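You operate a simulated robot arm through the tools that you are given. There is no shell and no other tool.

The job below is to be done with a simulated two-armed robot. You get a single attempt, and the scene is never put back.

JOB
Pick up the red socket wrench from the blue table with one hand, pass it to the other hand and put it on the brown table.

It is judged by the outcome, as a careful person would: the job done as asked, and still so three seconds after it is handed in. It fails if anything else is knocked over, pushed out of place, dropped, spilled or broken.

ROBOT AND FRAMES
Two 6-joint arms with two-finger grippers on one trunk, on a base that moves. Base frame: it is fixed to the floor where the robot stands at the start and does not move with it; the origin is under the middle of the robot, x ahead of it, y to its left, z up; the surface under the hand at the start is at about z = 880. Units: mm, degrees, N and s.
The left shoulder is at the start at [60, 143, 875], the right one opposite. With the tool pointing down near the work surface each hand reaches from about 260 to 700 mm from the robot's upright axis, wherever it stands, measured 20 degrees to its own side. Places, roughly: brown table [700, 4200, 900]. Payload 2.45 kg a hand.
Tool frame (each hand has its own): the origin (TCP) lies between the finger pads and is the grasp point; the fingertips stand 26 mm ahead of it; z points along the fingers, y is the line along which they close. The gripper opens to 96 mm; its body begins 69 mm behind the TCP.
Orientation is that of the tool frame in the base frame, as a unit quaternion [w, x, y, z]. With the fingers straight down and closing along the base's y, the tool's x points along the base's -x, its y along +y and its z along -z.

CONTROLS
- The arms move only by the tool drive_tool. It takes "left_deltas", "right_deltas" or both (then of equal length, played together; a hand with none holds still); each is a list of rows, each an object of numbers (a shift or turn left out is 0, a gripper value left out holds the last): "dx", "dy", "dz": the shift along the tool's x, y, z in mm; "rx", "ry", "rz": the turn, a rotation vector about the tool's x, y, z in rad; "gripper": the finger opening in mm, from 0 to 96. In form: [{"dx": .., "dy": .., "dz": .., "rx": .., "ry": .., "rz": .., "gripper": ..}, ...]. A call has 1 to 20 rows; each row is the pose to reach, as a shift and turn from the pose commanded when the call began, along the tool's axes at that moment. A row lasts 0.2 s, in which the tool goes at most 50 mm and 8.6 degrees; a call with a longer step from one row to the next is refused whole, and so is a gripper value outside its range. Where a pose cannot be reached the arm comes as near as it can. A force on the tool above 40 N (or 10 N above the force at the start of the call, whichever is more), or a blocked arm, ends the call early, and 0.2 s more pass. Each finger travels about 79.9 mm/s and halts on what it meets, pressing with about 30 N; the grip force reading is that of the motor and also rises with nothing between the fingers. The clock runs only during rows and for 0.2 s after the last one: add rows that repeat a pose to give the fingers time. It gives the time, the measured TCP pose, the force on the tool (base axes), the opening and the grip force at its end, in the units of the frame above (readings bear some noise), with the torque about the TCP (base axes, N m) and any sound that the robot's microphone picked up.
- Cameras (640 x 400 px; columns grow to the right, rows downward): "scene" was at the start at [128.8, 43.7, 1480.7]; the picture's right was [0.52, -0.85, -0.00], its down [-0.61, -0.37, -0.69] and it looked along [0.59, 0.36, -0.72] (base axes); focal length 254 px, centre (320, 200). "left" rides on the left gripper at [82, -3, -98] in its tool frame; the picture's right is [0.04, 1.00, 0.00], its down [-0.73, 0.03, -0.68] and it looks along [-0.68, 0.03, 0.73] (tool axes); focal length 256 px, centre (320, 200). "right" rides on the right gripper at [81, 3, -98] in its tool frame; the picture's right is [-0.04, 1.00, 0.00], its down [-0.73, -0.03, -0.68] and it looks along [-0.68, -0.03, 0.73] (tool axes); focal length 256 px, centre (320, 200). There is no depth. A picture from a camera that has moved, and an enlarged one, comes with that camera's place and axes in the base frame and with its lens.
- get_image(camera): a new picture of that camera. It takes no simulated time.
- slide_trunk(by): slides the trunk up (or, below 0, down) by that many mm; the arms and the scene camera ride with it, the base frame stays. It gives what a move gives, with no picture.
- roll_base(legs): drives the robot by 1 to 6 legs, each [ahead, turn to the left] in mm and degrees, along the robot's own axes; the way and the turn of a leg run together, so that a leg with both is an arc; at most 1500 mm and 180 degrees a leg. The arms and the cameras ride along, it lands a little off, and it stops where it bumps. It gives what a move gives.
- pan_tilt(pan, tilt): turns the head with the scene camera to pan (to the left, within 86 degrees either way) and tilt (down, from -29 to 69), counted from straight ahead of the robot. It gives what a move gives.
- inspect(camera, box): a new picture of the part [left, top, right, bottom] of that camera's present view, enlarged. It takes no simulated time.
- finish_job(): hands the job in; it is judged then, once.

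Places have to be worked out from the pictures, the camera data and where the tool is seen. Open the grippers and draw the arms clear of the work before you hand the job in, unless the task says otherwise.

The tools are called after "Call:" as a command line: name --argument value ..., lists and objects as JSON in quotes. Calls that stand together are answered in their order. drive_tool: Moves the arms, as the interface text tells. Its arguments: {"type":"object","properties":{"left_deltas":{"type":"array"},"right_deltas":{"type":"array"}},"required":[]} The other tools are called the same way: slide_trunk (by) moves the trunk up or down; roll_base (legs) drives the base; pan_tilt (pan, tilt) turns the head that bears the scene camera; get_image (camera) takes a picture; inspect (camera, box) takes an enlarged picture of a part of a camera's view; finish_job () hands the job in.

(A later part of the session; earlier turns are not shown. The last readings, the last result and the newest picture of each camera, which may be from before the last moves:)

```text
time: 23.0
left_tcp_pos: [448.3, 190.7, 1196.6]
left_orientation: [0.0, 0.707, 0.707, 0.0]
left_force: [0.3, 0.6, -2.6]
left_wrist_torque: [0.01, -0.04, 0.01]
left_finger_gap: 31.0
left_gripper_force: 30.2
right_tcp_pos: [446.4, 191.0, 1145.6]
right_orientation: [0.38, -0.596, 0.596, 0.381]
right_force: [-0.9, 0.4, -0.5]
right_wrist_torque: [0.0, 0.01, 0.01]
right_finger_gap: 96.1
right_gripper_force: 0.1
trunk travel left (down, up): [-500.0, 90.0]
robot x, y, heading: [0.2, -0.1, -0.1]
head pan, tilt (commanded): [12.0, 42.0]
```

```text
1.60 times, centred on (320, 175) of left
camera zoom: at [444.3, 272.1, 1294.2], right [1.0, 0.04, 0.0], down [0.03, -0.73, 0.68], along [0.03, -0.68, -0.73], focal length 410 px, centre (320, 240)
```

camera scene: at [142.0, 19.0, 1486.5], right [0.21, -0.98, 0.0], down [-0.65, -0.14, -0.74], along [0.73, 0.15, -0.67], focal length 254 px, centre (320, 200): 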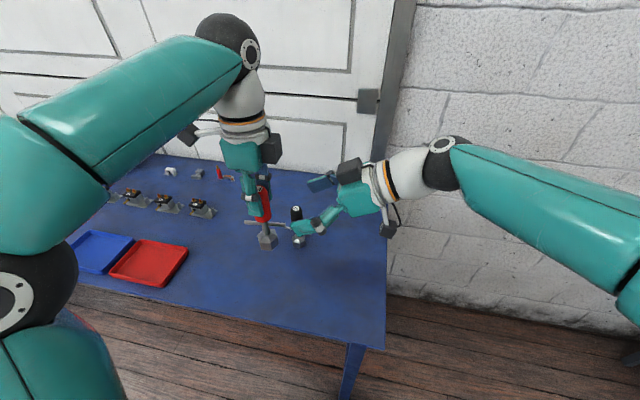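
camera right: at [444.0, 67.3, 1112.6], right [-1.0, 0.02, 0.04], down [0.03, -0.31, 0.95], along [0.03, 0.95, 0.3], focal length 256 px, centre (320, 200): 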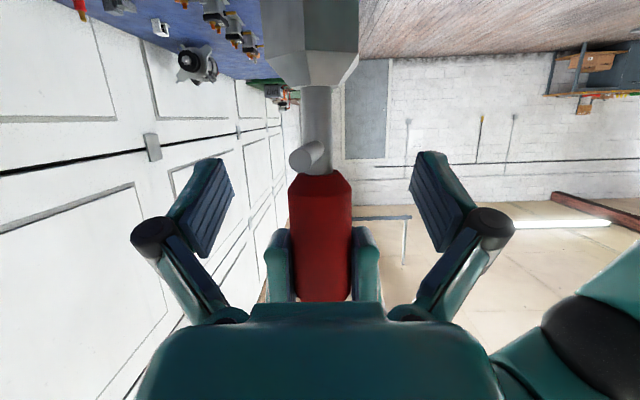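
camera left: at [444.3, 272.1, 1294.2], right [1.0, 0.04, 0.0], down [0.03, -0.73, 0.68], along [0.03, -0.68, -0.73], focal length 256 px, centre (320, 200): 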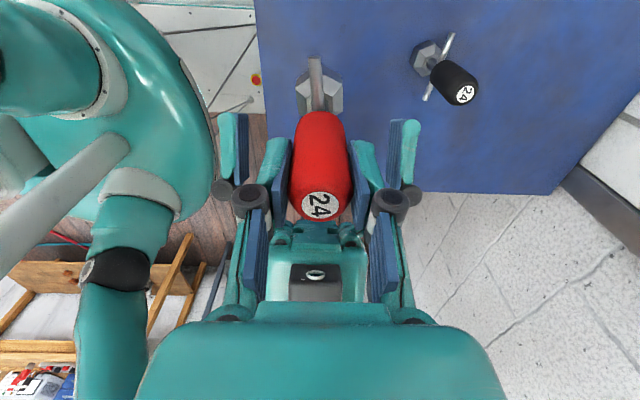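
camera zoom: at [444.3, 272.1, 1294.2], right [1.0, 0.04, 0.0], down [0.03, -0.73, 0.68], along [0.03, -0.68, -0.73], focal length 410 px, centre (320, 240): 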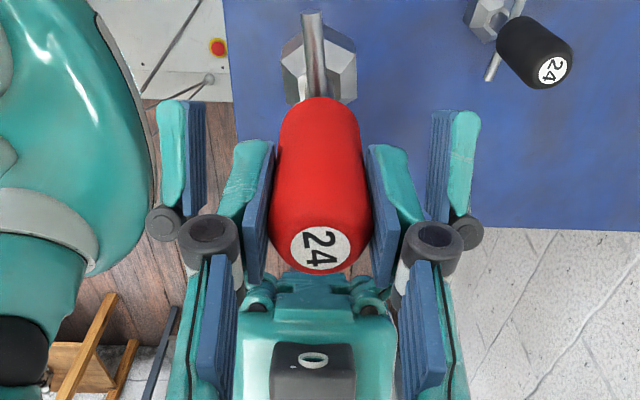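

The handle's bottom end tapers about 11 mm, so a slightly higher grip is better, and the image shows a bit more room to the left tips than computed. I raise the right hand 3 mm along the handle and close its fingers.

Call:
drive_tool --right_deltas '[{"dx": -2.7, "dz": -1.3}, {"dx": -2.7, "dz": -1.3}, {"dx": -2.7, "dz": -1.3, "gripper": 70}, {"dx": -2.7, "dz": -1.3, "gripper": 50}, {"dx": -2.7, "dz": -1.3, "gripper": 40}, {"dx": -2.7, "dz": -1.3, "gripper": 25}, {"dx": -2.7, "dz": -1.3, "gripper": 0}, {"dx": -2.7, "dz": -1.3, "gripper": 0}, {"dx": -2.7, "dz": -1.3, "gripper": 0}]'

Call:
inspect --camera "right" --box '[240, 120, 400, 320]'

Call:
inspect --camera "left" --box '[200, 50, 440, 300]'

Call:
inspect --camera "scene" --box '[220, 130, 380, 260]'

```text
time: 25.0
left_tcp_pos: [447.5, 190.6, 1197.1]
left_orientation: [0.0, 0.707, 0.707, 0.0]
left_force: [0.4, 0.5, -3.2]
left_wrist_torque: [-0.01, -0.03, 0.0]
left_finger_gap: 31.1
left_gripper_force: 29.9
right_tcp_pos: [448.3, 191.4, 1147.8]
right_orientation: [0.38, -0.596, 0.596, 0.38]
right_force: [-0.3, 0.1, 0.9]
right_wrist_torque: [-0.01, 0.04, 0.02]
right_finger_gap: 29.9
right_gripper_force: 30.6
trunk travel left (down, up): [-500.0, 90.0]
robot x, y, heading: [-1.0, 0.5, -0.0]
head pan, tilt (commanded): [12.0, 42.0]
```

```text
2.00 times, centred on (320, 220) of right
camera zoom: at [444.4, 67.3, 1115.3], right [-1.0, 0.01, 0.04], down [0.03, -0.31, 0.95], along [0.03, 0.95, 0.3], focal length 512 px, centre (320, 160)
```

zoom: 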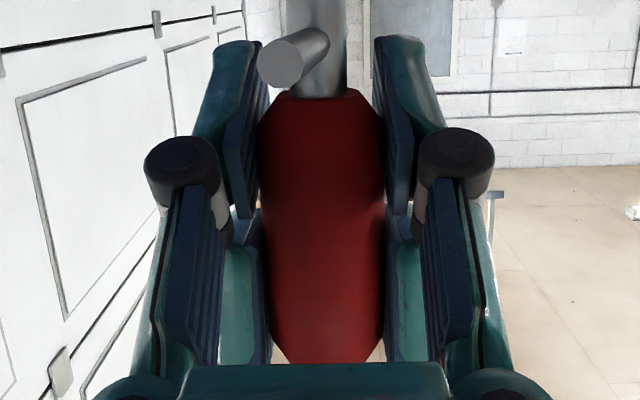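

```text
1.60 times, centred on (320, 175) of left
camera zoom: at [444.4, 272.2, 1294.2], right [1.0, 0.04, 0.0], down [0.03, -0.73, 0.68], along [0.03, -0.68, -0.73], focal length 410 px, centre (320, 240)
```

zoom: 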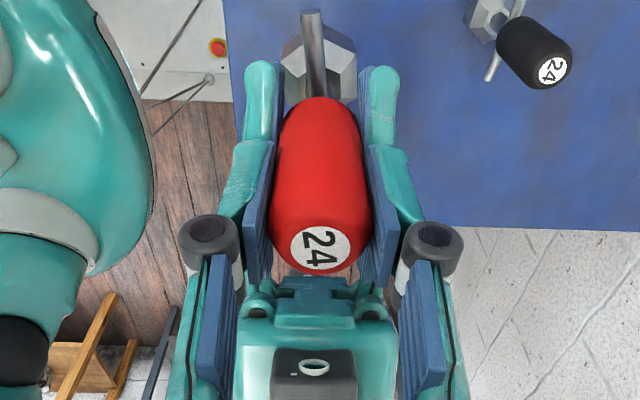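

```text
3.08 times, centred on (300, 195) of scene
camera zoom: at [142.3, 19.3, 1486.4], right [0.21, -0.98, 0.0], down [-0.66, -0.14, -0.74], along [0.73, 0.15, -0.67], focal length 782 px, centre (382, 215)
```

zoom: 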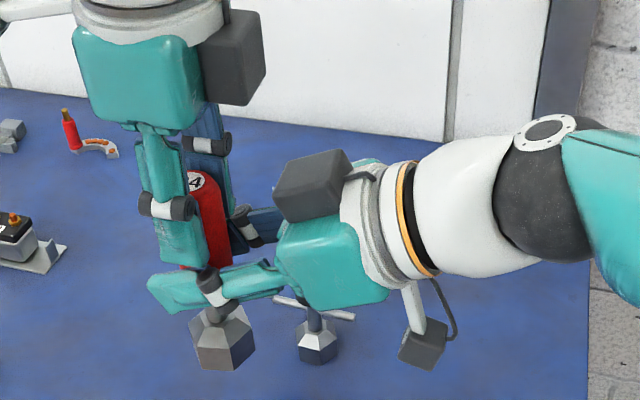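

The right hand holds the lower handle at 30 mm gap and 30 N without disturbing the left. Now I open the left fingers so the weight passes to the right hand.

Call:
drive_tool --left_deltas '[{"gripper": 36}, {"gripper": 45}, {"gripper": 60}, {"gripper": 60}, {"gripper": 60}]'

Call:
inspect --camera "left" --box '[200, 50, 440, 300]'

Call:
inspect --camera "scene" --box '[220, 130, 380, 260]'

```text
time: 26.2
left_tcp_pos: [448.0, 191.2, 1197.7]
left_orientation: [0.001, 0.707, 0.707, 0.0]
left_force: [0.7, 1.2, -0.8]
left_wrist_torque: [-0.02, 0.0, 0.04]
left_finger_gap: 60.1
left_gripper_force: 0.0
right_tcp_pos: [447.4, 192.4, 1147.3]
right_orientation: [-0.379, 0.597, -0.596, -0.381]
right_force: [0.3, 0.1, -0.5]
right_wrist_torque: [-0.04, -0.01, 0.0]
right_finger_gap: 30.2
right_gripper_force: 30.6
trunk travel left (down, up): [-500.0, 90.0]
robot x, y, heading: [-3.6, -1.8, -0.1]
head pan, tilt (commanded): [12.0, 42.0]
```

```text
1.60 times, centred on (320, 175) of left
camera zoom: at [444.3, 272.1, 1294.2], right [1.0, 0.04, 0.0], down [0.03, -0.73, 0.68], along [0.03, -0.68, -0.73], focal length 410 px, centre (320, 240)
```

zoom: 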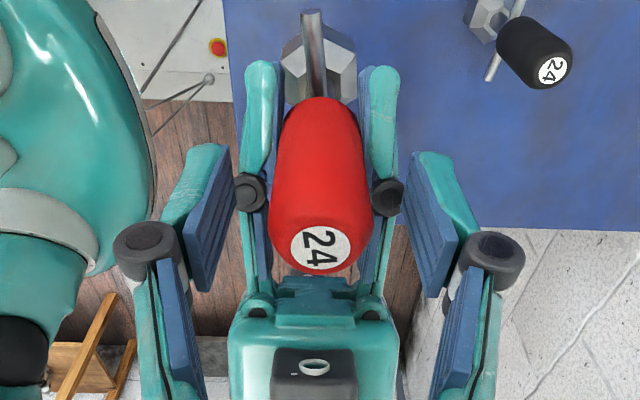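

```text
3.08 times, centred on (300, 195) of scene
camera zoom: at [142.3, 19.3, 1486.4], right [0.21, -0.98, 0.0], down [-0.66, -0.14, -0.74], along [0.73, 0.15, -0.67], focal length 782 px, centre (382, 215)
```

zoom: 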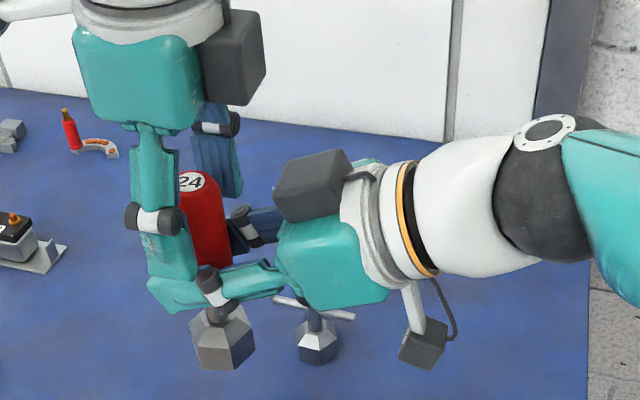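

The left fingers are off and the wrench stays steady in the right hand. I raise the left hand straight up by 130 mm.

Call:
drive_tool --left_deltas '[{"dz": -8}, {"dz": -20}, {"dz": -40}, {"dz": -60}, {"dz": -80}, {"dz": -100}, {"dz": -120}, {"dz": -130}, {"dz": -130}]'

Call:
get_image --camera "scene"

Call:
get_image --camera "right"

Call:
get_image --camera "left"

```text
time: 28.2
left_tcp_pos: [429.4, 189.9, 1260.3]
left_orientation: [0.002, 0.706, 0.708, 0.0]
left_force: [-0.8, -0.7, 0.1]
left_wrist_torque: [0.01, 0.02, 0.03]
left_finger_gap: 60.0
left_gripper_force: 0.0
left hand out of reach, approached as far as the arm can: row 5, 6, 7, 8, 9
right_tcp_pos: [448.1, 191.5, 1148.5]
right_orientation: [-0.38, 0.597, -0.596, -0.38]
right_force: [-0.2, -0.4, -0.1]
right_wrist_torque: [0.03, 0.0, -0.02]
right_finger_gap: 29.7
right_gripper_force: 29.7
trunk travel left (down, up): [-500.0, 90.0]
robot x, y, heading: [1.2, -0.6, 0.0]
head pan, tilt (commanded): [12.0, 42.0]
```

```text
taken
camera scene: at [142.1, 19.3, 1486.5], right [0.21, -0.98, 0.0], down [-0.66, -0.14, -0.74], along [0.73, 0.15, -0.67], focal length 254 px, centre (320, 200)
```

scene: 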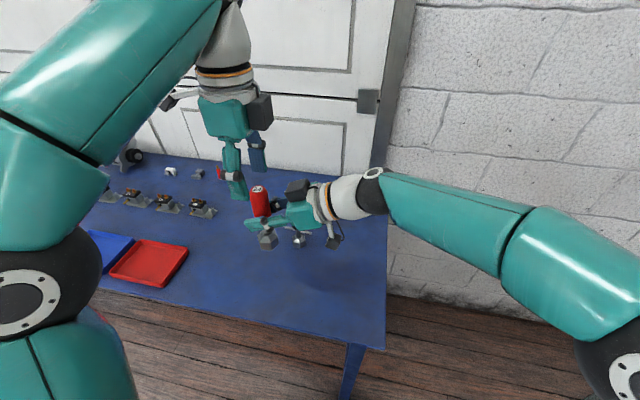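

```text
taken
camera right: at [444.3, 67.3, 1115.3], right [-1.0, 0.02, 0.04], down [0.03, -0.31, 0.95], along [0.03, 0.95, 0.3], focal length 256 px, centre (320, 200)
```

right: 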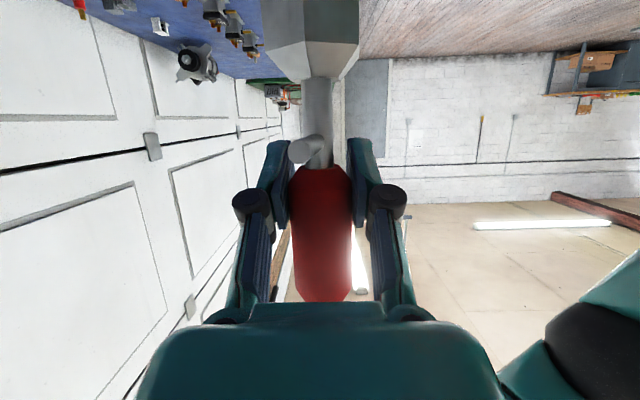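

```text
taken
camera left: at [425.8, 271.4, 1356.5], right [1.0, 0.04, 0.0], down [0.03, -0.73, 0.68], along [0.03, -0.68, -0.73], focal length 256 px, centre (320, 200)
```

left: 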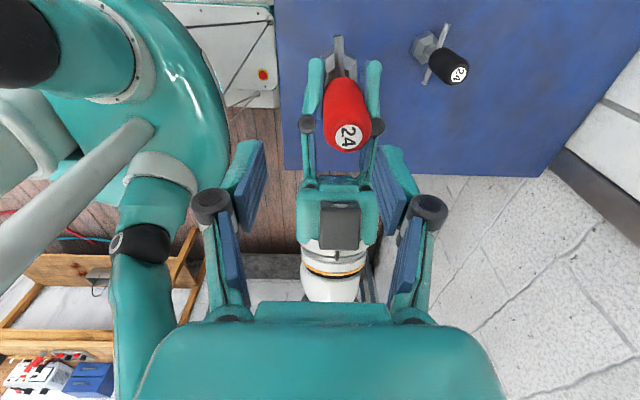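

The handover worked: the wrench hangs only in the right hand, handle top about 20 mm below the left tips. I now move the left hand sideways away (+y) and back towards its starting area.

Call:
drive_tool --left_deltas '[{"dx": 15}, {"dx": 30}, {"dx": 50}, {"dx": 75, "dz": 5}, {"dx": 100, "dz": 15}, {"dx": 125, "dz": 25, "dy": -10}, {"dx": 150, "dz": 35, "dy": -20}, {"dx": 175, "dz": 45, "dy": -30}, {"dx": 200, "dz": 55, "dy": -40}, {"dx": 225, "dz": 65, "dy": -50}, {"dx": 250, "dz": 75, "dy": -60}, {"dx": 270, "dz": 80, "dy": -70}, {"dx": 270, "dz": 80, "dy": -70}]'

Call:
get_image --camera "scene"

Call:
get_image --camera "left"

```text
time: 31.0
left_tcp_pos: [359.8, 460.0, 1178.1]
left_orientation: [0.0, 0.707, 0.707, 0.0]
left_force: [0.6, -0.4, 0.9]
left_wrist_torque: [0.01, -0.01, 0.01]
left_finger_gap: 60.1
left_gripper_force: 0.1
left hand out of reach, approached as far as the arm can: row 3
right_tcp_pos: [447.6, 191.4, 1147.6]
right_orientation: [-0.379, 0.597, -0.597, -0.38]
right_force: [0.2, 0.1, 0.3]
right_wrist_torque: [0.02, -0.02, 0.03]
right_finger_gap: 29.6
right_gripper_force: 29.8
trunk travel left (down, up): [-500.0, 90.0]
robot x, y, heading: [2.6, 0.7, 0.1]
head pan, tilt (commanded): [12.0, 42.0]
```

```text
taken
camera scene: at [142.3, 19.2, 1486.4], right [0.21, -0.98, 0.0], down [-0.66, -0.14, -0.74], along [0.73, 0.15, -0.67], focal length 254 px, centre (320, 200)
```

scene: 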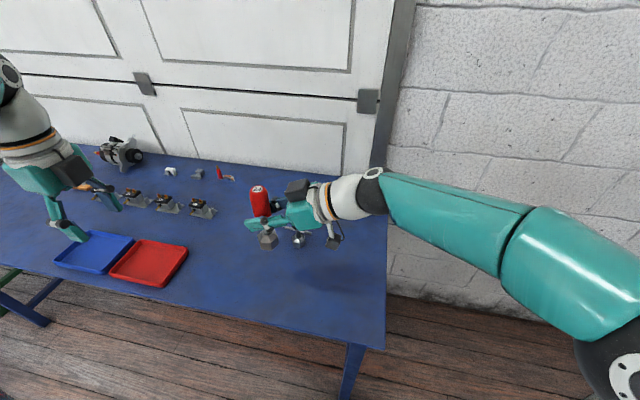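

```text
taken
camera left: at [357.2, 542.0, 1275.8], right [1.0, 0.04, 0.0], down [0.03, -0.73, 0.68], along [0.03, -0.68, -0.73], focal length 256 px, centre (320, 200)
```

left: 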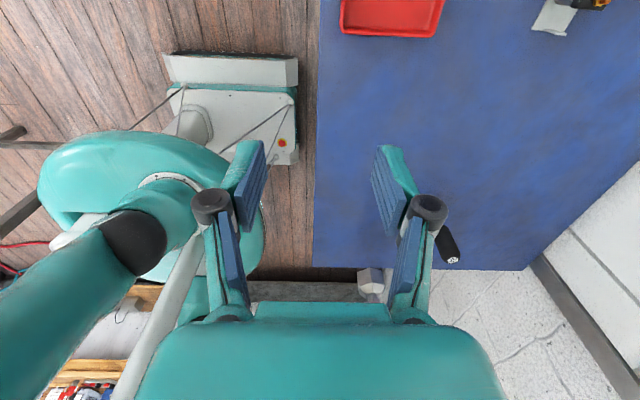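

The left hand is clear. The base is about 600 mm wide and stands close to the blue table's leg, so I need to back up before turning; I use the left wrist camera to look behind the robot first.

Call:
drive_tool --left_deltas '[{"dx": 8, "dy": -9, "dz": -4, "rz": 0.131}, {"dx": 16, "dy": -18, "dz": -8, "rz": 0.262}, {"dx": 25, "dy": -27, "dz": -12, "rz": 0.393}, {"dx": 33, "dy": -36, "dz": -16, "rz": 0.524}, {"dx": 41, "dy": -45, "dz": -20, "rz": 0.654}, {"dx": 50, "dy": -54, "dz": -24, "rz": 0.785}, {"dx": 58, "dy": -63, "dz": -28, "rz": 0.916}, {"dx": 66, "dy": -72, "dz": -32, "rz": 1.047}, {"dx": 75, "dy": -81, "dz": -36, "rz": 1.178}, {"dx": 83, "dy": -90, "dz": -40, "rz": 1.309}, {"dx": 91, "dy": -99, "dz": -44, "rz": 1.44}, {"dx": 100, "dy": -110, "dz": -50, "rz": 1.571}, {"dx": 100, "dy": -110, "dz": -50, "rz": 1.571}]'

Call:
get_image --camera "left"

Call:
pan_tilt --pan 86 --tilt 35

Call:
get_image --camera "scene"

```text
time: 33.8
left_tcp_pos: [255.2, 304.3, 1224.4]
left_orientation: [0.0, 1.0, 0.002, 0.0]
left_force: [0.0, 0.4, -0.5]
left_wrist_torque: [-0.04, 0.01, -0.01]
left_finger_gap: 60.2
left_gripper_force: 0.0
left hand out of reach, approached as far as the arm can: row 6, 7, 8, 9, 10, 11, 12, 13
right_tcp_pos: [448.7, 191.6, 1147.6]
right_orientation: [-0.379, 0.597, -0.596, -0.381]
right_force: [0.3, -0.4, -0.6]
right_wrist_torque: [0.01, 0.04, -0.01]
right_finger_gap: 29.9
right_gripper_force: 29.9
trunk travel left (down, up): [-500.0, 90.0]
robot x, y, heading: [1.9, 1.1, 0.1]
head pan, tilt (commanded): [12.0, 42.0]
```

```text
taken
camera left: at [336.6, 307.2, 1321.5], right [0.04, -1.0, 0.0], down [-0.73, -0.03, 0.68], along [-0.68, -0.03, -0.73], focal length 256 px, centre (320, 200)
```

left: 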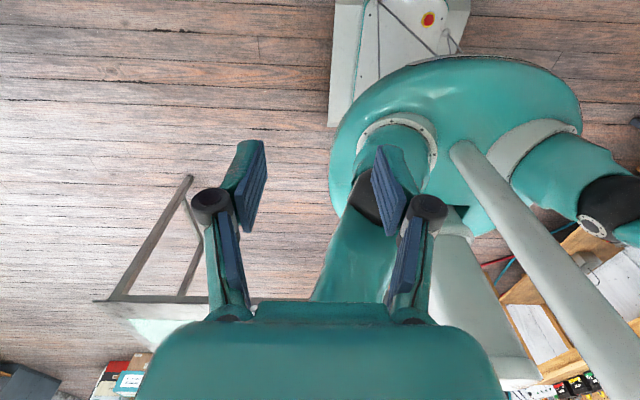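

```text
time: 35.2
left_tcp_pos: [254.7, 303.8, 1225.2]
left_orientation: [-0.001, 1.0, 0.002, 0.0]
left_force: [0.5, 0.1, -0.3]
left_wrist_torque: [-0.01, -0.04, -0.01]
left_finger_gap: 59.8
left_gripper_force: 0.0
right_tcp_pos: [447.2, 191.6, 1146.7]
right_orientation: [-0.379, 0.597, -0.596, -0.38]
right_force: [-0.2, -0.7, 0.5]
right_wrist_torque: [0.0, 0.0, 0.01]
right_finger_gap: 30.0
right_gripper_force: 30.2
trunk travel left (down, up): [-500.0, 90.0]
robot x, y, heading: [0.7, -4.8, -0.0]
head pan, tilt (commanded): [85.9, 35.0]
```

```text
taken
camera scene: at [66.5, 89.8, 1497.0], right [1.0, -0.07, 0.0], down [-0.04, -0.57, -0.82], along [0.06, 0.82, -0.57], focal length 254 px, centre (320, 200)
```

scene: 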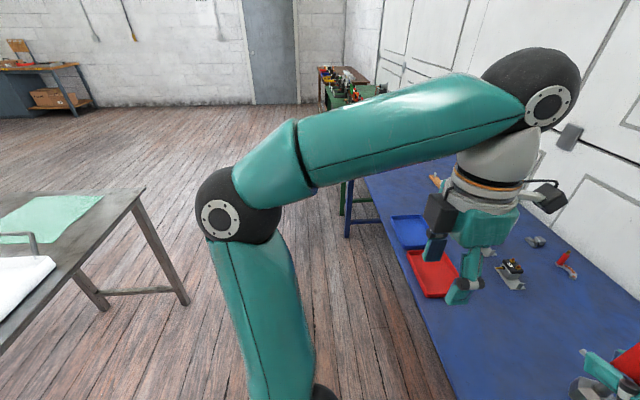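

The aisle runs between the blue table (x≈355) and a grey table edge (x≈−615), with clear floor along +y. I bring the left hand back to its earlier compact pose, then raise the trunk for extra clearance.

Call:
drive_tool --left_deltas '[{"dx": 9, "dy": 8, "dz": 4, "rz": -0.131}, {"dx": 18, "dy": 16, "dz": 8, "rz": -0.262}, {"dx": 27, "dy": 25, "dz": 12, "rz": -0.393}, {"dx": 36, "dy": 33, "dz": 16, "rz": -0.524}, {"dx": 45, "dy": 41, "dz": 20, "rz": -0.654}, {"dx": 54, "dy": 50, "dz": 24, "rz": -0.785}, {"dx": 63, "dy": 58, "dz": 28, "rz": -0.916}, {"dx": 72, "dy": 66, "dz": 32, "rz": -1.047}, {"dx": 81, "dy": 75, "dz": 36, "rz": -1.178}, {"dx": 90, "dy": 83, "dz": 40, "rz": -1.309}, {"dx": 99, "dy": 91, "dz": 44, "rz": -1.44}, {"dx": 105, "dy": 100, "dz": 50, "rz": -1.571}, {"dx": 105, "dy": 100, "dz": 50, "rz": -1.571}]'

Call:
slide_trunk --by 80

Call:
pan_tilt --pan 20 --tilt 45

Call:
get_image --camera "scene"

```text
time: 38.0
left_tcp_pos: [352.3, 200.8, 1167.1]
left_orientation: [0.0, 0.706, 0.708, 0.0]
left_force: [0.6, -0.1, -0.4]
left_wrist_torque: [-0.01, 0.0, 0.01]
left_finger_gap: 59.9
left_gripper_force: 0.0
right_tcp_pos: [447.0, 191.8, 1148.2]
right_orientation: [-0.379, 0.597, -0.596, -0.381]
right_force: [-0.2, 0.6, 0.7]
right_wrist_torque: [0.0, 0.0, 0.02]
right_finger_gap: 29.5
right_gripper_force: 29.6
trunk travel left (down, up): [-500.0, 90.0]
robot x, y, heading: [3.0, 1.9, 0.0]
head pan, tilt (commanded): [85.9, 35.0]
```

```text
time: 39.2
left_tcp_pos: [352.1, 201.6, 1246.7]
left_orientation: [-0.001, 0.706, 0.708, 0.0]
left_force: [0.4, 0.2, -0.9]
left_wrist_torque: [-0.04, 0.01, 0.0]
left_finger_gap: 59.9
left_gripper_force: 0.1
right_tcp_pos: [447.0, 191.7, 1227.3]
right_orientation: [-0.379, 0.597, -0.596, -0.38]
right_force: [0.0, 0.0, -2.3]
right_wrist_torque: [0.01, 0.0, -0.03]
right_finger_gap: 29.7
right_gripper_force: 29.7
trunk travel left (down, up): [-580.0, 10.0]
robot x, y, heading: [0.1, 1.5, 0.2]
head pan, tilt (commanded): [85.9, 35.0]
```

```text
time: 40.6
left_tcp_pos: [352.3, 201.7, 1247.6]
left_orientation: [0.001, 0.707, 0.707, 0.0]
left_force: [-0.5, 0.4, 0.8]
left_wrist_torque: [0.0, -0.03, 0.04]
left_finger_gap: 60.1
left_gripper_force: 0.0
right_tcp_pos: [447.6, 191.0, 1227.4]
right_orientation: [-0.38, 0.596, -0.596, -0.381]
right_force: [-0.1, -0.7, -1.9]
right_wrist_torque: [0.01, 0.0, 0.03]
right_finger_gap: 29.7
right_gripper_force: 29.5
trunk travel left (down, up): [-580.0, 10.0]
robot x, y, heading: [1.1, 3.2, -0.2]
head pan, tilt (commanded): [20.0, 45.0]
```

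```text
taken
camera scene: at [136.8, 29.8, 1562.2], right [0.34, -0.94, 0.0], down [-0.66, -0.24, -0.71], along [0.66, 0.24, -0.71], focal length 254 px, centre (320, 200)
```

scene: 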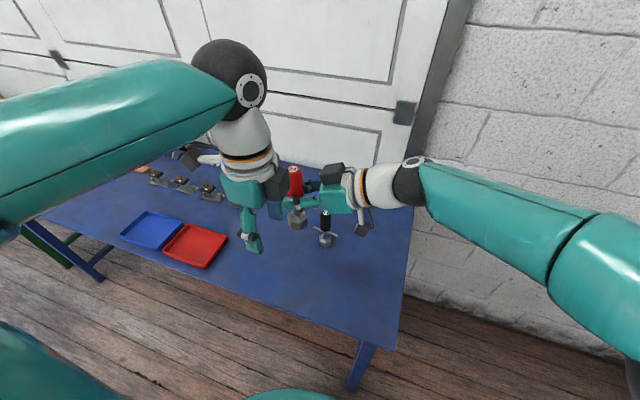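

The left hand's commanded pose had followed its reach limit, so it ended close to the right hand at [352, 201]. I move it straight out to +y and zoom in on the held wrench.

Call:
drive_tool --left_deltas '[{"dx": 20, "dy": -4}, {"dx": 45, "dy": -6}, {"dx": 70, "dy": -8}, {"dx": 100, "dy": -8}, {"dx": 130, "dy": -8}, {"dx": 160, "dy": -8}, {"dx": 190, "dy": -8}, {"dx": 220, "dy": -8}, {"dx": 245, "dy": -8}, {"dx": 245, "dy": -8}]'

Call:
inspect --camera "scene" --box '[230, 120, 430, 260]'

Call:
get_image --camera "right"

```text
time: 42.8
left_tcp_pos: [343.7, 444.5, 1248.9]
left_orientation: [-0.001, 0.707, 0.708, 0.0]
left_force: [-0.4, -0.7, -0.9]
left_wrist_torque: [0.05, -0.01, 0.01]
left_finger_gap: 59.9
left_gripper_force: 0.0
right_tcp_pos: [447.8, 190.7, 1227.7]
right_orientation: [-0.379, 0.597, -0.595, -0.381]
right_force: [-0.4, 0.4, -2.1]
right_wrist_torque: [-0.03, 0.02, -0.01]
right_finger_gap: 29.4
right_gripper_force: 30.1
trunk travel left (down, up): [-580.0, 10.0]
robot x, y, heading: [1.1, 4.6, 0.0]
head pan, tilt (commanded): [20.0, 45.0]
```

```text
2.86 times, centred on (330, 190) of scene
camera zoom: at [136.6, 29.4, 1562.2], right [0.34, -0.94, 0.0], down [-0.66, -0.24, -0.71], along [0.66, 0.24, -0.71], focal length 726 px, centre (291, 229)
```

zoom: 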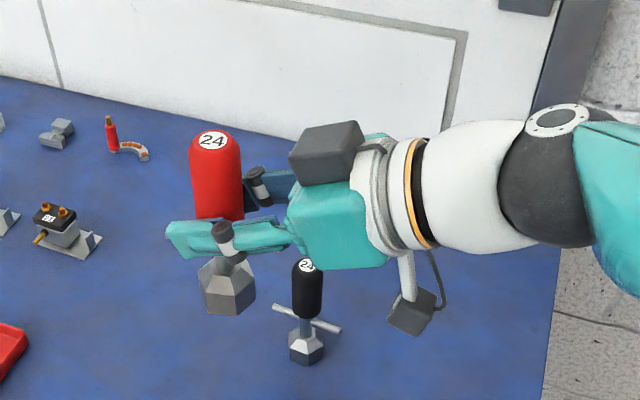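

```text
taken
camera right: at [444.2, 67.0, 1195.3], right [-1.0, 0.02, 0.04], down [0.03, -0.31, 0.95], along [0.03, 0.95, 0.3], focal length 256 px, centre (320, 200)
```

right: 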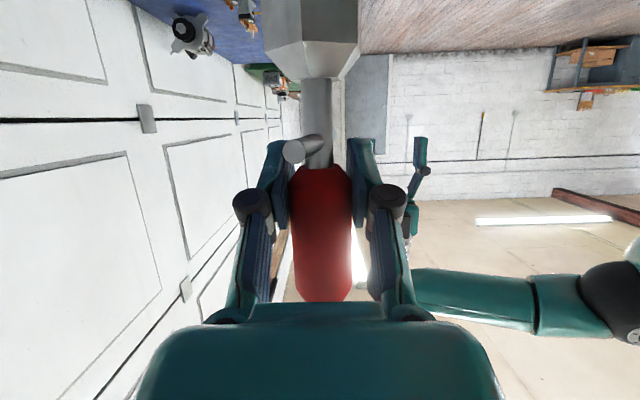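

The wrench is held exactly as before and the left hand is clear at [344, 445]. Now I back the base up by 130 mm and check.

Call:
roll_base --legs '[[-130, 0]]'

Call:
roll_base --legs '[[0, 45]]'

Call:
get_image --camera "scene"

Call:
get_image --camera "right"

```text
time: 44.1
left_tcp_pos: [210.5, 444.1, 1248.4]
left_orientation: [0.0, 0.707, 0.707, 0.001]
left_force: [-0.8, 0.7, 0.1]
left_wrist_torque: [0.04, -0.04, -0.02]
left_finger_gap: 59.9
left_gripper_force: 0.1
right_tcp_pos: [313.6, 192.9, 1228.4]
right_orientation: [-0.38, 0.597, -0.595, -0.38]
right_force: [-0.4, 0.1, -1.7]
right_wrist_torque: [-0.04, -0.02, -0.01]
right_finger_gap: 29.6
right_gripper_force: 29.8
trunk travel left (down, up): [-580.0, 10.0]
robot x, y, heading: [-134.0, -3.4, 0.0]
head pan, tilt (commanded): [20.0, 45.0]
```

```text
time: 46.7
left_tcp_pos: [-190.1, 559.3, 1248.5]
left_orientation: [0.001, 0.394, 0.919, 0.0]
left_force: [0.0, 0.8, 0.7]
left_wrist_torque: [0.0, 0.0, 0.01]
left_finger_gap: 59.8
left_gripper_force: 0.1
right_tcp_pos: [58.5, 447.9, 1227.7]
right_orientation: [-0.209, 0.776, -0.331, -0.494]
right_force: [1.2, -0.5, -3.4]
right_wrist_torque: [0.05, -0.02, 0.04]
right_finger_gap: 29.6
right_gripper_force: 30.0
trunk travel left (down, up): [-580.0, 10.0]
robot x, y, heading: [-114.4, -24.3, 43.5]
head pan, tilt (commanded): [20.0, 45.0]
```

```text
taken
camera scene: at [-33.0, 96.3, 1562.1], right [0.89, -0.45, 0.0], down [-0.32, -0.63, -0.71], along [0.32, 0.63, -0.71], focal length 254 px, centre (320, 200)
```

scene: 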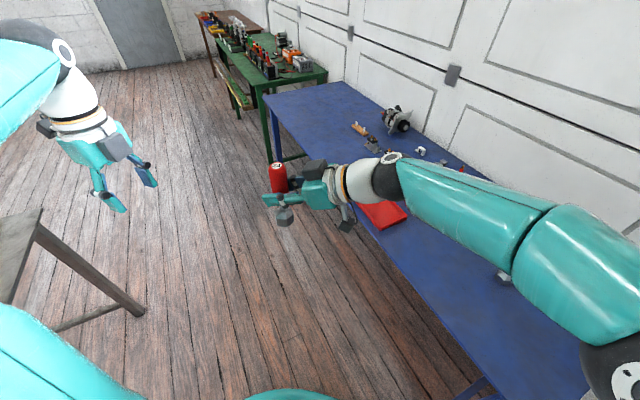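

```text
taken
camera right: at [142.0, 355.4, 1195.5], right [-0.73, -0.68, 0.04], down [0.23, -0.2, 0.95], along [-0.64, 0.71, 0.3], focal length 256 px, centre (320, 200)
```

right: 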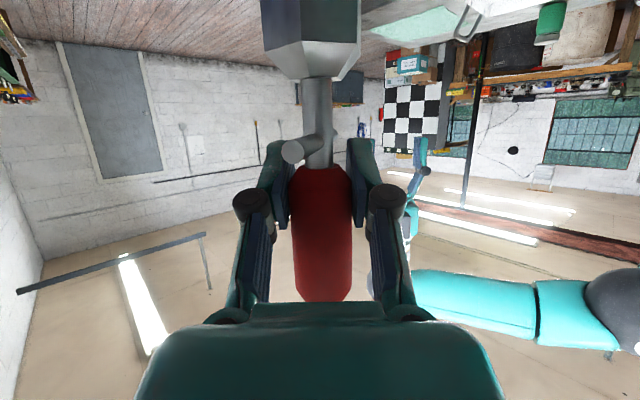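

The turn is going well (heading 43.5°, nothing touched). I turn a further 50° to face along the aisle.

Call:
roll_base --legs '[[0, 50]]'

Call:
pan_tilt --pan -15 --tilt 25

Call:
get_image --camera "scene"

```text
time: 49.6
left_tcp_pos: [-607.5, 289.2, 1248.9]
left_orientation: [0.0, -0.035, 0.999, 0.0]
left_force: [1.2, 0.3, 0.1]
left_wrist_torque: [0.03, 0.01, 0.02]
left_finger_gap: 59.9
left_gripper_force: 0.1
right_tcp_pos: [-362.8, 410.5, 1228.3]
right_orientation: [0.019, 0.843, 0.029, -0.537]
right_force: [-0.7, 0.4, -2.3]
right_wrist_torque: [0.02, 0.0, -0.01]
right_finger_gap: 29.3
right_gripper_force: 30.6
trunk travel left (down, up): [-580.0, 10.0]
robot x, y, heading: [-79.9, -20.6, 93.3]
head pan, tilt (commanded): [20.0, 45.0]
```

```text
time: 50.7
left_tcp_pos: [-607.6, 289.4, 1249.9]
left_orientation: [0.001, -0.035, 0.999, 0.0]
left_force: [-1.3, -0.3, 0.1]
left_wrist_torque: [0.01, -0.04, 0.03]
left_finger_gap: 60.4
left_gripper_force: 0.0
right_tcp_pos: [-362.8, 409.8, 1229.3]
right_orientation: [0.019, 0.843, 0.029, -0.536]
right_force: [0.0, -0.5, -3.2]
right_wrist_torque: [0.0, 0.01, -0.01]
right_finger_gap: 29.9
right_gripper_force: 30.2
trunk travel left (down, up): [-580.0, 10.0]
robot x, y, heading: [-76.7, -18.2, 93.1]
head pan, tilt (commanded): [-15.0, 25.0]
```

```text
taken
camera scene: at [-65.0, 132.7, 1592.7], right [0.98, -0.2, 0.0], down [-0.09, -0.41, -0.91], along [0.19, 0.89, -0.42], focal length 254 px, centre (320, 200)
```

scene: 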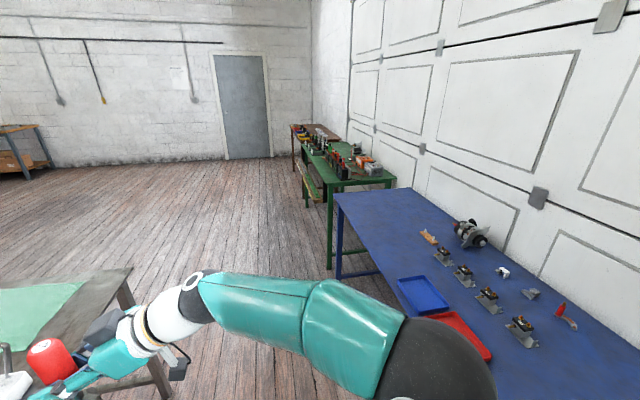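

Heading is 93°, giving a gentle drift away from the tables, and the floor ahead is clear. I drive forward 2600 mm and look again.

Call:
roll_base --legs '[[1300, 0], [1300, 0]]'

Call:
pan_tilt --pan -40 --tilt 25

Call:
get_image --camera "scene"

```text
time: 63.5
left_tcp_pos: [-763.2, 2874.4, 1249.2]
left_orientation: [-0.001, -0.034, 0.999, 0.0]
left_force: [0.0, 0.6, 0.1]
left_wrist_torque: [-0.03, -0.04, 0.03]
left_finger_gap: 59.8
left_gripper_force: 0.0
right_tcp_pos: [-517.7, 2995.6, 1228.8]
right_orientation: [0.02, 0.843, 0.03, -0.537]
right_force: [0.2, -0.3, -2.7]
right_wrist_torque: [-0.04, 0.01, 0.02]
right_finger_gap: 29.5
right_gripper_force: 30.7
trunk travel left (down, up): [-580.0, 10.0]
robot x, y, heading: [-232.9, 2565.5, 93.3]
head pan, tilt (commanded): [-15.0, 25.0]
```

```text
time: 64.4
left_tcp_pos: [-763.7, 2873.9, 1250.9]
left_orientation: [0.0, -0.035, 0.999, -0.001]
left_force: [0.3, 0.3, 0.0]
left_wrist_torque: [0.02, -0.01, -0.02]
left_finger_gap: 60.1
left_gripper_force: 0.2
right_tcp_pos: [-518.5, 2993.8, 1228.8]
right_orientation: [0.019, 0.843, 0.029, -0.536]
right_force: [-0.2, 0.9, -3.0]
right_wrist_torque: [0.01, 0.0, 0.03]
right_finger_gap: 29.4
right_gripper_force: 30.4
trunk travel left (down, up): [-580.0, 10.0]
robot x, y, heading: [-232.3, 2565.2, 93.3]
head pan, tilt (commanded): [-40.0, 25.0]
```

```text
taken
camera scene: at [-182.7, 2701.8, 1592.7], right [0.8, -0.6, 0.0], down [-0.25, -0.34, -0.91], along [0.54, 0.73, -0.42], focal length 254 px, centre (320, 200)
```

scene: 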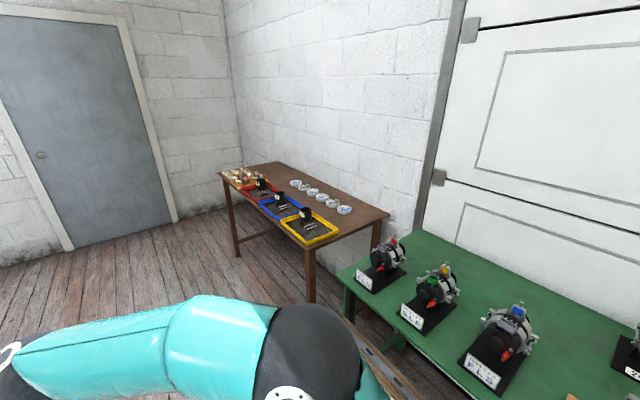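

The brown table is now in view with three framed trays, glass dishes and some small parts. I enlarge it to find a free spot.

Call:
inspect --camera "scene" --box '[200, 140, 400, 310]'

```text
2.35 times, centred on (300, 225) of scene
camera zoom: at [-182.7, 2701.8, 1592.7], right [0.8, -0.6, 0.0], down [-0.25, -0.34, -0.91], along [0.54, 0.73, -0.42], focal length 598 px, centre (367, 141)
```

zoom: 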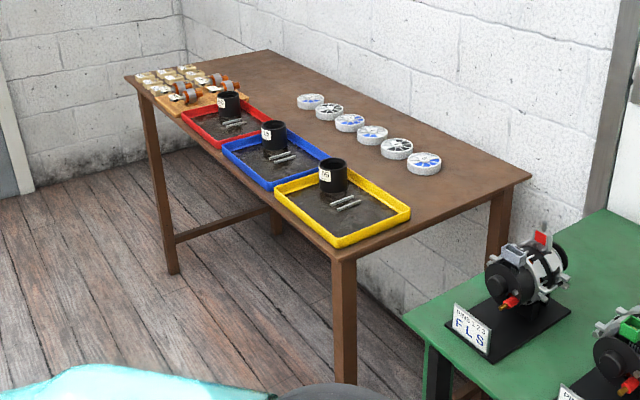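

The brown table spans x≈350–900, y≈3485–4845; its front strip is taken by trays (x<560) and glass dishes sit near x≈740 up to y≈4290, so free space is around [640, 4400]. I drive on 1838 mm along the aisle.

Call:
roll_base --legs '[[1000, 0], [838, 0]]'

Call:
roll_base --legs '[[0, -45]]'

Call:
pan_tilt --pan -25 --tilt 35

Call:
get_image --camera "scene"

```text
time: 73.5
left_tcp_pos: [-915.6, 4629.5, 1249.7]
left_orientation: [0.0, -0.051, 0.999, 0.0]
left_force: [0.5, 0.5, -0.2]
left_wrist_torque: [-0.01, 0.01, 0.01]
left_finger_gap: 59.9
left_gripper_force: 0.1
right_tcp_pos: [-674.4, 4757.0, 1229.1]
right_orientation: [0.027, 0.843, 0.042, -0.536]
right_force: [1.0, -0.2, -2.2]
right_wrist_torque: [0.03, 0.0, -0.03]
right_finger_gap: 29.4
right_gripper_force: 29.4
trunk travel left (down, up): [-580.0, 10.0]
robot x, y, heading: [-373.9, 4338.1, 95.0]
head pan, tilt (commanded): [-40.0, 25.0]
```

```text
time: 76.2
left_tcp_pos: [-544.7, 4926.2, 1250.6]
left_orientation: [0.0, 0.342, 0.94, 0.0]
left_force: [0.9, 0.9, 1.3]
left_wrist_torque: [-0.02, 0.03, -0.02]
left_finger_gap: 60.0
left_gripper_force: 0.0
right_tcp_pos: [-283.7, 4843.8, 1229.9]
right_orientation: [-0.184, 0.792, -0.289, -0.505]
right_force: [0.8, 0.3, -2.3]
right_wrist_torque: [0.02, 0.0, -0.04]
right_finger_gap: 29.2
right_gripper_force: 29.5
trunk travel left (down, up): [-580.0, 10.0]
robot x, y, heading: [-401.8, 4354.3, 49.4]
head pan, tilt (commanded): [-40.0, 25.0]
```

```text
time: 77.0
left_tcp_pos: [-545.5, 4927.2, 1249.8]
left_orientation: [0.001, 0.341, 0.94, 0.0]
left_force: [-0.1, 1.1, 0.8]
left_wrist_torque: [-0.01, -0.01, 0.01]
left_finger_gap: 60.3
left_gripper_force: 0.1
right_tcp_pos: [-285.7, 4843.7, 1230.8]
right_orientation: [-0.184, 0.793, -0.289, -0.504]
right_force: [0.3, 0.8, -2.5]
right_wrist_torque: [0.0, -0.04, -0.01]
right_finger_gap: 29.6
right_gripper_force: 30.3
trunk travel left (down, up): [-580.0, 10.0]
robot x, y, heading: [-400.7, 4357.3, 49.3]
head pan, tilt (commanded): [-25.0, 35.0]
```

```text
taken
camera scene: at [-282.0, 4440.7, 1577.1], right [0.41, -0.91, 0.0], down [-0.52, -0.24, -0.82], along [0.75, 0.34, -0.57], focal length 254 px, centre (320, 200)
```

scene: 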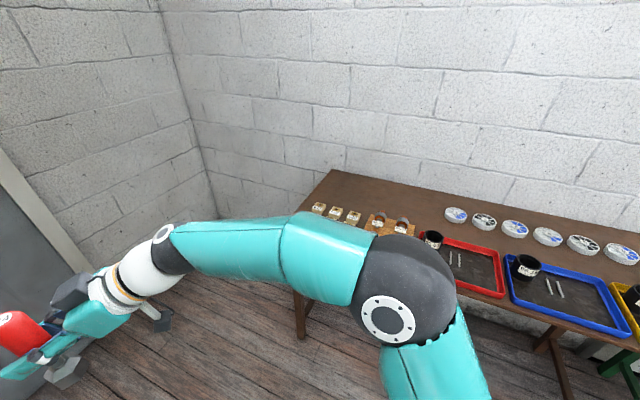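

The free back-left area of the brown table is visible. I finish the turn to face the table.

Call:
roll_base --legs '[[0, -49]]'

Call:
pan_tilt --pan 0 --tilt 35

Call:
get_image --camera "scene"

```text
time: 79.9
left_tcp_pos: [-55.4, 4834.2, 1250.7]
left_orientation: [-0.001, 0.706, 0.708, -0.001]
left_force: [0.1, -0.7, -0.1]
left_wrist_torque: [-0.03, -0.02, -0.01]
left_finger_gap: 60.0
left_gripper_force: 0.0
right_tcp_pos: [47.5, 4580.0, 1230.2]
right_orientation: [-0.379, 0.597, -0.596, -0.381]
right_force: [0.2, -0.5, -2.3]
right_wrist_torque: [-0.01, 0.02, 0.03]
right_finger_gap: 29.3
right_gripper_force: 29.9
trunk travel left (down, up): [-580.0, 10.0]
robot x, y, heading: [-398.3, 4390.2, -0.2]
head pan, tilt (commanded): [-25.0, 35.0]
```

```text
time: 80.8
left_tcp_pos: [-56.4, 4835.9, 1250.5]
left_orientation: [0.0, 0.707, 0.707, -0.001]
left_force: [0.2, 0.3, 0.1]
left_wrist_torque: [-0.03, 0.01, -0.01]
left_finger_gap: 60.0
left_gripper_force: 0.0
right_tcp_pos: [46.5, 4583.8, 1230.3]
right_orientation: [-0.379, 0.597, -0.596, -0.38]
right_force: [0.0, -0.2, -2.9]
right_wrist_torque: [-0.01, -0.01, -0.05]
right_finger_gap: 29.2
right_gripper_force: 30.2
trunk travel left (down, up): [-580.0, 10.0]
robot x, y, heading: [-402.2, 4392.5, -0.1]
head pan, tilt (commanded): [0.0, 35.0]
```

```text
taken
camera scene: at [-250.9, 4393.9, 1576.9], right [0.0, -1.0, 0.0], down [-0.57, 0.0, -0.82], along [0.82, 0.0, -0.57], focal length 254 px, centre (320, 200)
```

scene: 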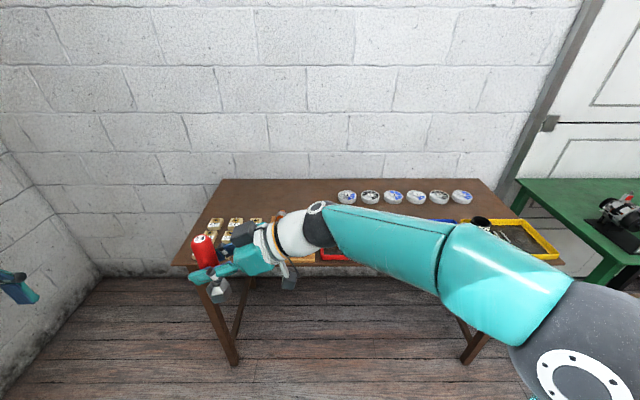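

Now squarely facing the table at about [−400, 4391]. I zoom on its left part to map the free area.

Call:
inspect --camera "scene" --box '[160, 165, 380, 285]'

Call:
inspect --camera "scene" --box '[320, 170, 580, 290]'

```text
2.91 times, centred on (270, 225) of scene
camera zoom: at [-250.9, 4393.9, 1576.9], right [0.0, -1.0, 0.0], down [-0.57, 0.0, -0.82], along [0.82, 0.0, -0.57], focal length 739 px, centre (466, 127)
```

zoom: 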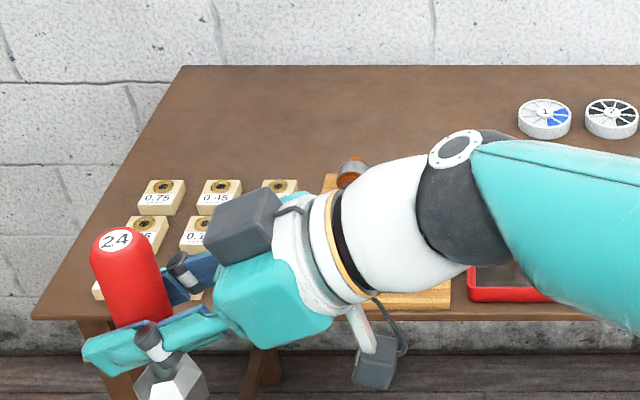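

```text
2.46 times, centred on (450, 230) of scene
camera zoom: at [-250.9, 4393.9, 1576.9], right [0.0, -1.0, 0.0], down [-0.57, 0.0, -0.82], along [0.82, 0.0, -0.57], focal length 625 px, centre (0, 126)
```

zoom: 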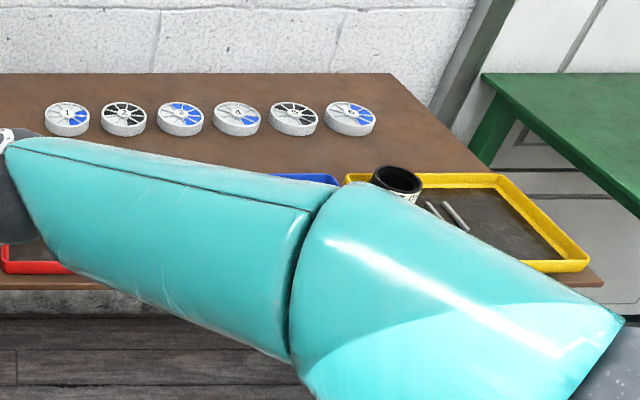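

The free area is x≈600–890, y≈4320–4880; I choose about [650, 4490]. Before driving up to the table, I test the reach in open air by moving the right hand to the matching robot-relative position (645 ahead, 24 left).

Call:
drive_tool --right_deltas '[{"dx": 6, "dy": -17, "dz": -13}, {"dx": 12, "dy": -34, "dz": -26}, {"dx": 18, "dy": -51, "dz": -39}, {"dx": 24, "dy": -67, "dz": -51}, {"dx": 30, "dy": -84, "dz": -64}, {"dx": 36, "dy": -101, "dz": -77}, {"dx": 42, "dy": -117, "dz": -90}, {"dx": 48, "dy": -134, "dz": -102}, {"dx": 54, "dy": -150, "dz": -115}, {"dx": 60, "dy": -167, "dz": -128}, {"dx": 66, "dy": -184, "dz": -141}, {"dx": 70.6, "dy": -198, "dz": -151.3}, {"dx": 70.6, "dy": -198, "dz": -151.3}]'

Call:
get_image --camera "scene"

```text
time: 83.6
left_tcp_pos: [-57.6, 4833.7, 1251.6]
left_orientation: [0.001, 0.707, 0.708, 0.0]
left_force: [-0.8, 0.2, -0.1]
left_wrist_torque: [0.01, -0.05, -0.03]
left_finger_gap: 59.9
left_gripper_force: 0.1
right_tcp_pos: [242.9, 4416.4, 1230.4]
right_orientation: [0.379, -0.596, 0.597, 0.38]
right_force: [-0.8, -0.2, -2.5]
right_wrist_torque: [0.0, -0.01, 0.01]
right_finger_gap: 29.2
right_gripper_force: 30.2
trunk travel left (down, up): [-580.0, 10.0]
robot x, y, heading: [-398.6, 4396.6, -0.2]
head pan, tilt (commanded): [0.0, 35.0]
```

```text
taken
camera scene: at [-252.1, 4392.2, 1577.1], right [0.0, -1.0, 0.0], down [-0.57, 0.0, -0.82], along [0.82, 0.0, -0.57], focal length 254 px, centre (320, 200)
```

scene: 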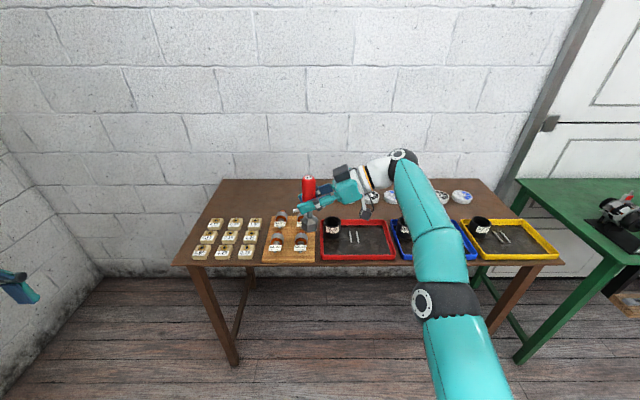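

Reach at height is fine. I test the full lowering to about z≈985 here in free air (in front of the table) to see how the arm and elbow behave.

Call:
drive_tool --right_deltas '[{"dx": 22.5, "dz": 10.5}, {"dx": 45, "dz": 21}, {"dx": 67.5, "dz": 31.5}, {"dx": 90, "dz": 42}, {"dx": 112.5, "dz": 52.5}, {"dx": 135, "dz": 63}, {"dx": 157.5, "dz": 73.5}, {"dx": 180, "dz": 84}, {"dx": 202, "dz": 94}, {"dx": 222, "dz": 103.6}, {"dx": 222, "dz": 103.6}]'

Call:
get_image --camera "scene"

Call:
get_image --camera "right"

```text
time: 86.0
left_tcp_pos: [-56.5, 4834.3, 1251.2]
left_orientation: [-0.001, 0.707, 0.707, 0.0]
left_force: [0.2, -0.2, -0.1]
left_wrist_torque: [0.04, 0.01, -0.02]
left_finger_gap: 60.0
left_gripper_force: 0.0
right_tcp_pos: [243.7, 4415.5, 984.3]
right_orientation: [-0.379, 0.597, -0.596, -0.381]
right_force: [0.4, -0.8, -2.9]
right_wrist_torque: [0.0, 0.03, 0.01]
right_finger_gap: 29.3
right_gripper_force: 30.4
trunk travel left (down, up): [-580.0, 10.0]
robot x, y, heading: [-397.9, 4386.2, 0.0]
head pan, tilt (commanded): [0.0, 35.0]
```

```text
taken
camera scene: at [-251.2, 4392.3, 1577.0], right [0.0, -1.0, 0.0], down [-0.57, 0.0, -0.82], along [0.82, 0.0, -0.57], focal length 254 px, centre (320, 200)
```

scene: 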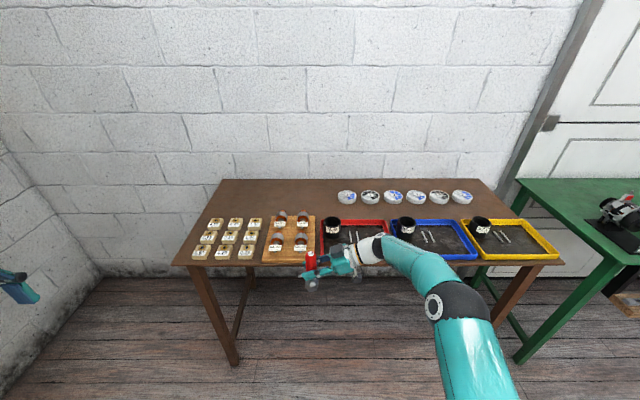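

```text
taken
camera right: at [241.4, 4290.6, 951.8], right [-1.0, 0.02, 0.04], down [0.03, -0.31, 0.95], along [0.03, 0.95, 0.3], focal length 256 px, centre (320, 200)
```

right: 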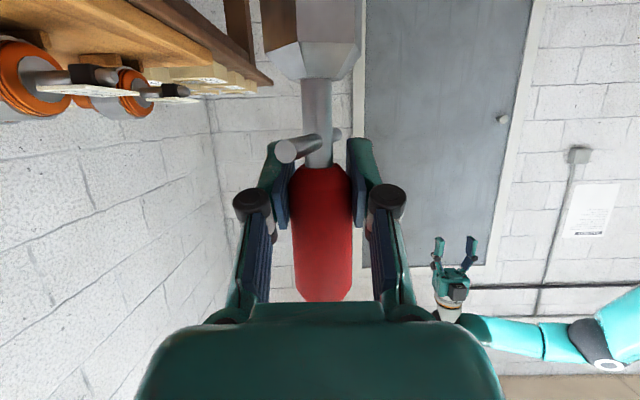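

The pose is reachable with the elbow staying well above the trays. With the view now free, I map the table's left half precisely.

Call:
inspect --camera "scene" --box '[170, 170, 390, 270]'

```text
2.91 times, centred on (280, 220) of scene
camera zoom: at [-251.2, 4392.3, 1577.0], right [0.0, -1.0, 0.0], down [-0.57, 0.0, -0.82], along [0.82, 0.0, -0.57], focal length 739 px, centre (436, 142)
```

zoom: 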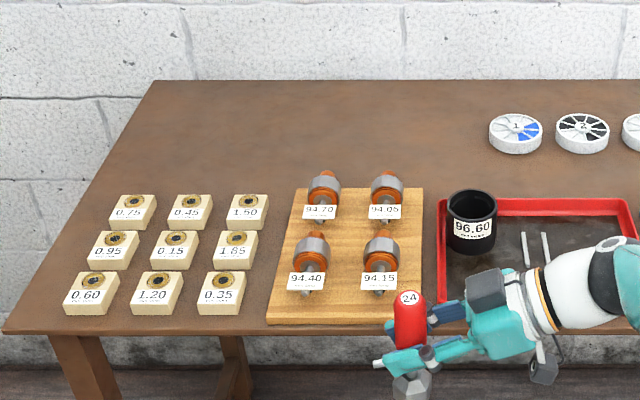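

The free zone beyond the wooden board (x≤592) is clear, with the nearest dish at [726, 4266]; target will be about [668, 4495]. I raise the wrench back up to travel height.

Call:
drive_tool --right_deltas '[{"dx": -22.5, "dz": -10.5}, {"dx": -45, "dz": -21}, {"dx": -67.5, "dz": -31.5}, {"dx": -90, "dz": -42}, {"dx": -112.5, "dz": -52.5}, {"dx": -135, "dz": -63}, {"dx": -157.5, "dz": -73.5}, {"dx": -180, "dz": -84}, {"dx": -195, "dz": -91}, {"dx": -195, "dz": -91}]'

Call:
roll_base --legs '[[0, 30], [150, 0], [0, -30]]'

Call:
get_image --camera "scene"

```text
time: 88.2
left_tcp_pos: [-55.9, 4834.2, 1251.1]
left_orientation: [0.0, 0.707, 0.708, 0.0]
left_force: [0.2, -0.6, -0.3]
left_wrist_torque: [0.0, 0.01, -0.04]
left_finger_gap: 60.0
left_gripper_force: 0.0
right_tcp_pos: [245.9, 4415.4, 1203.7]
right_orientation: [-0.379, 0.597, -0.596, -0.381]
right_force: [0.0, 0.0, -2.5]
right_wrist_torque: [0.0, 0.03, -0.03]
right_finger_gap: 29.6
right_gripper_force: 29.8
trunk travel left (down, up): [-580.0, 10.0]
robot x, y, heading: [-397.2, 4390.3, -0.2]
head pan, tilt (commanded): [0.0, 35.0]
```

```text
time: 93.0
left_tcp_pos: [71.4, 4918.2, 1250.8]
left_orientation: [-0.001, 0.701, 0.713, -0.001]
left_force: [-0.4, -0.2, -0.3]
left_wrist_torque: [-0.02, 0.01, 0.0]
left_finger_gap: 60.0
left_gripper_force: 0.0
right_tcp_pos: [377.6, 4502.4, 1202.3]
right_orientation: [-0.377, 0.6, -0.592, -0.383]
right_force: [-0.3, 0.7, -2.9]
right_wrist_torque: [0.0, -0.01, 0.02]
right_finger_gap: 29.2
right_gripper_force: 30.0
trunk travel left (down, up): [-580.0, 10.0]
robot x, y, heading: [-265.2, 4476.0, 0.6]
head pan, tilt (commanded): [0.0, 35.0]
```

```text
taken
camera scene: at [-117.9, 4479.2, 1576.9], right [0.01, -1.0, 0.0], down [-0.57, -0.01, -0.82], along [0.82, 0.01, -0.57], focal length 254 px, centre (320, 200)
```

scene: 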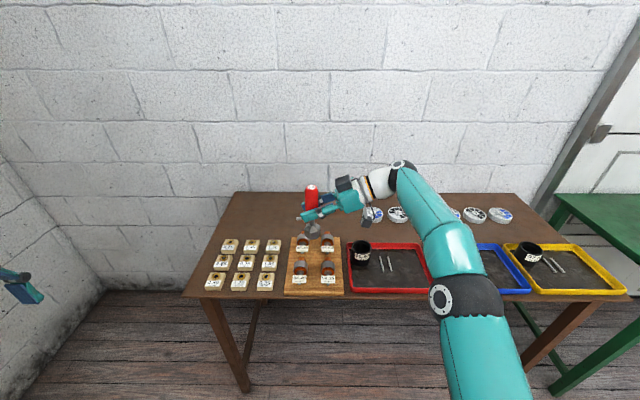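

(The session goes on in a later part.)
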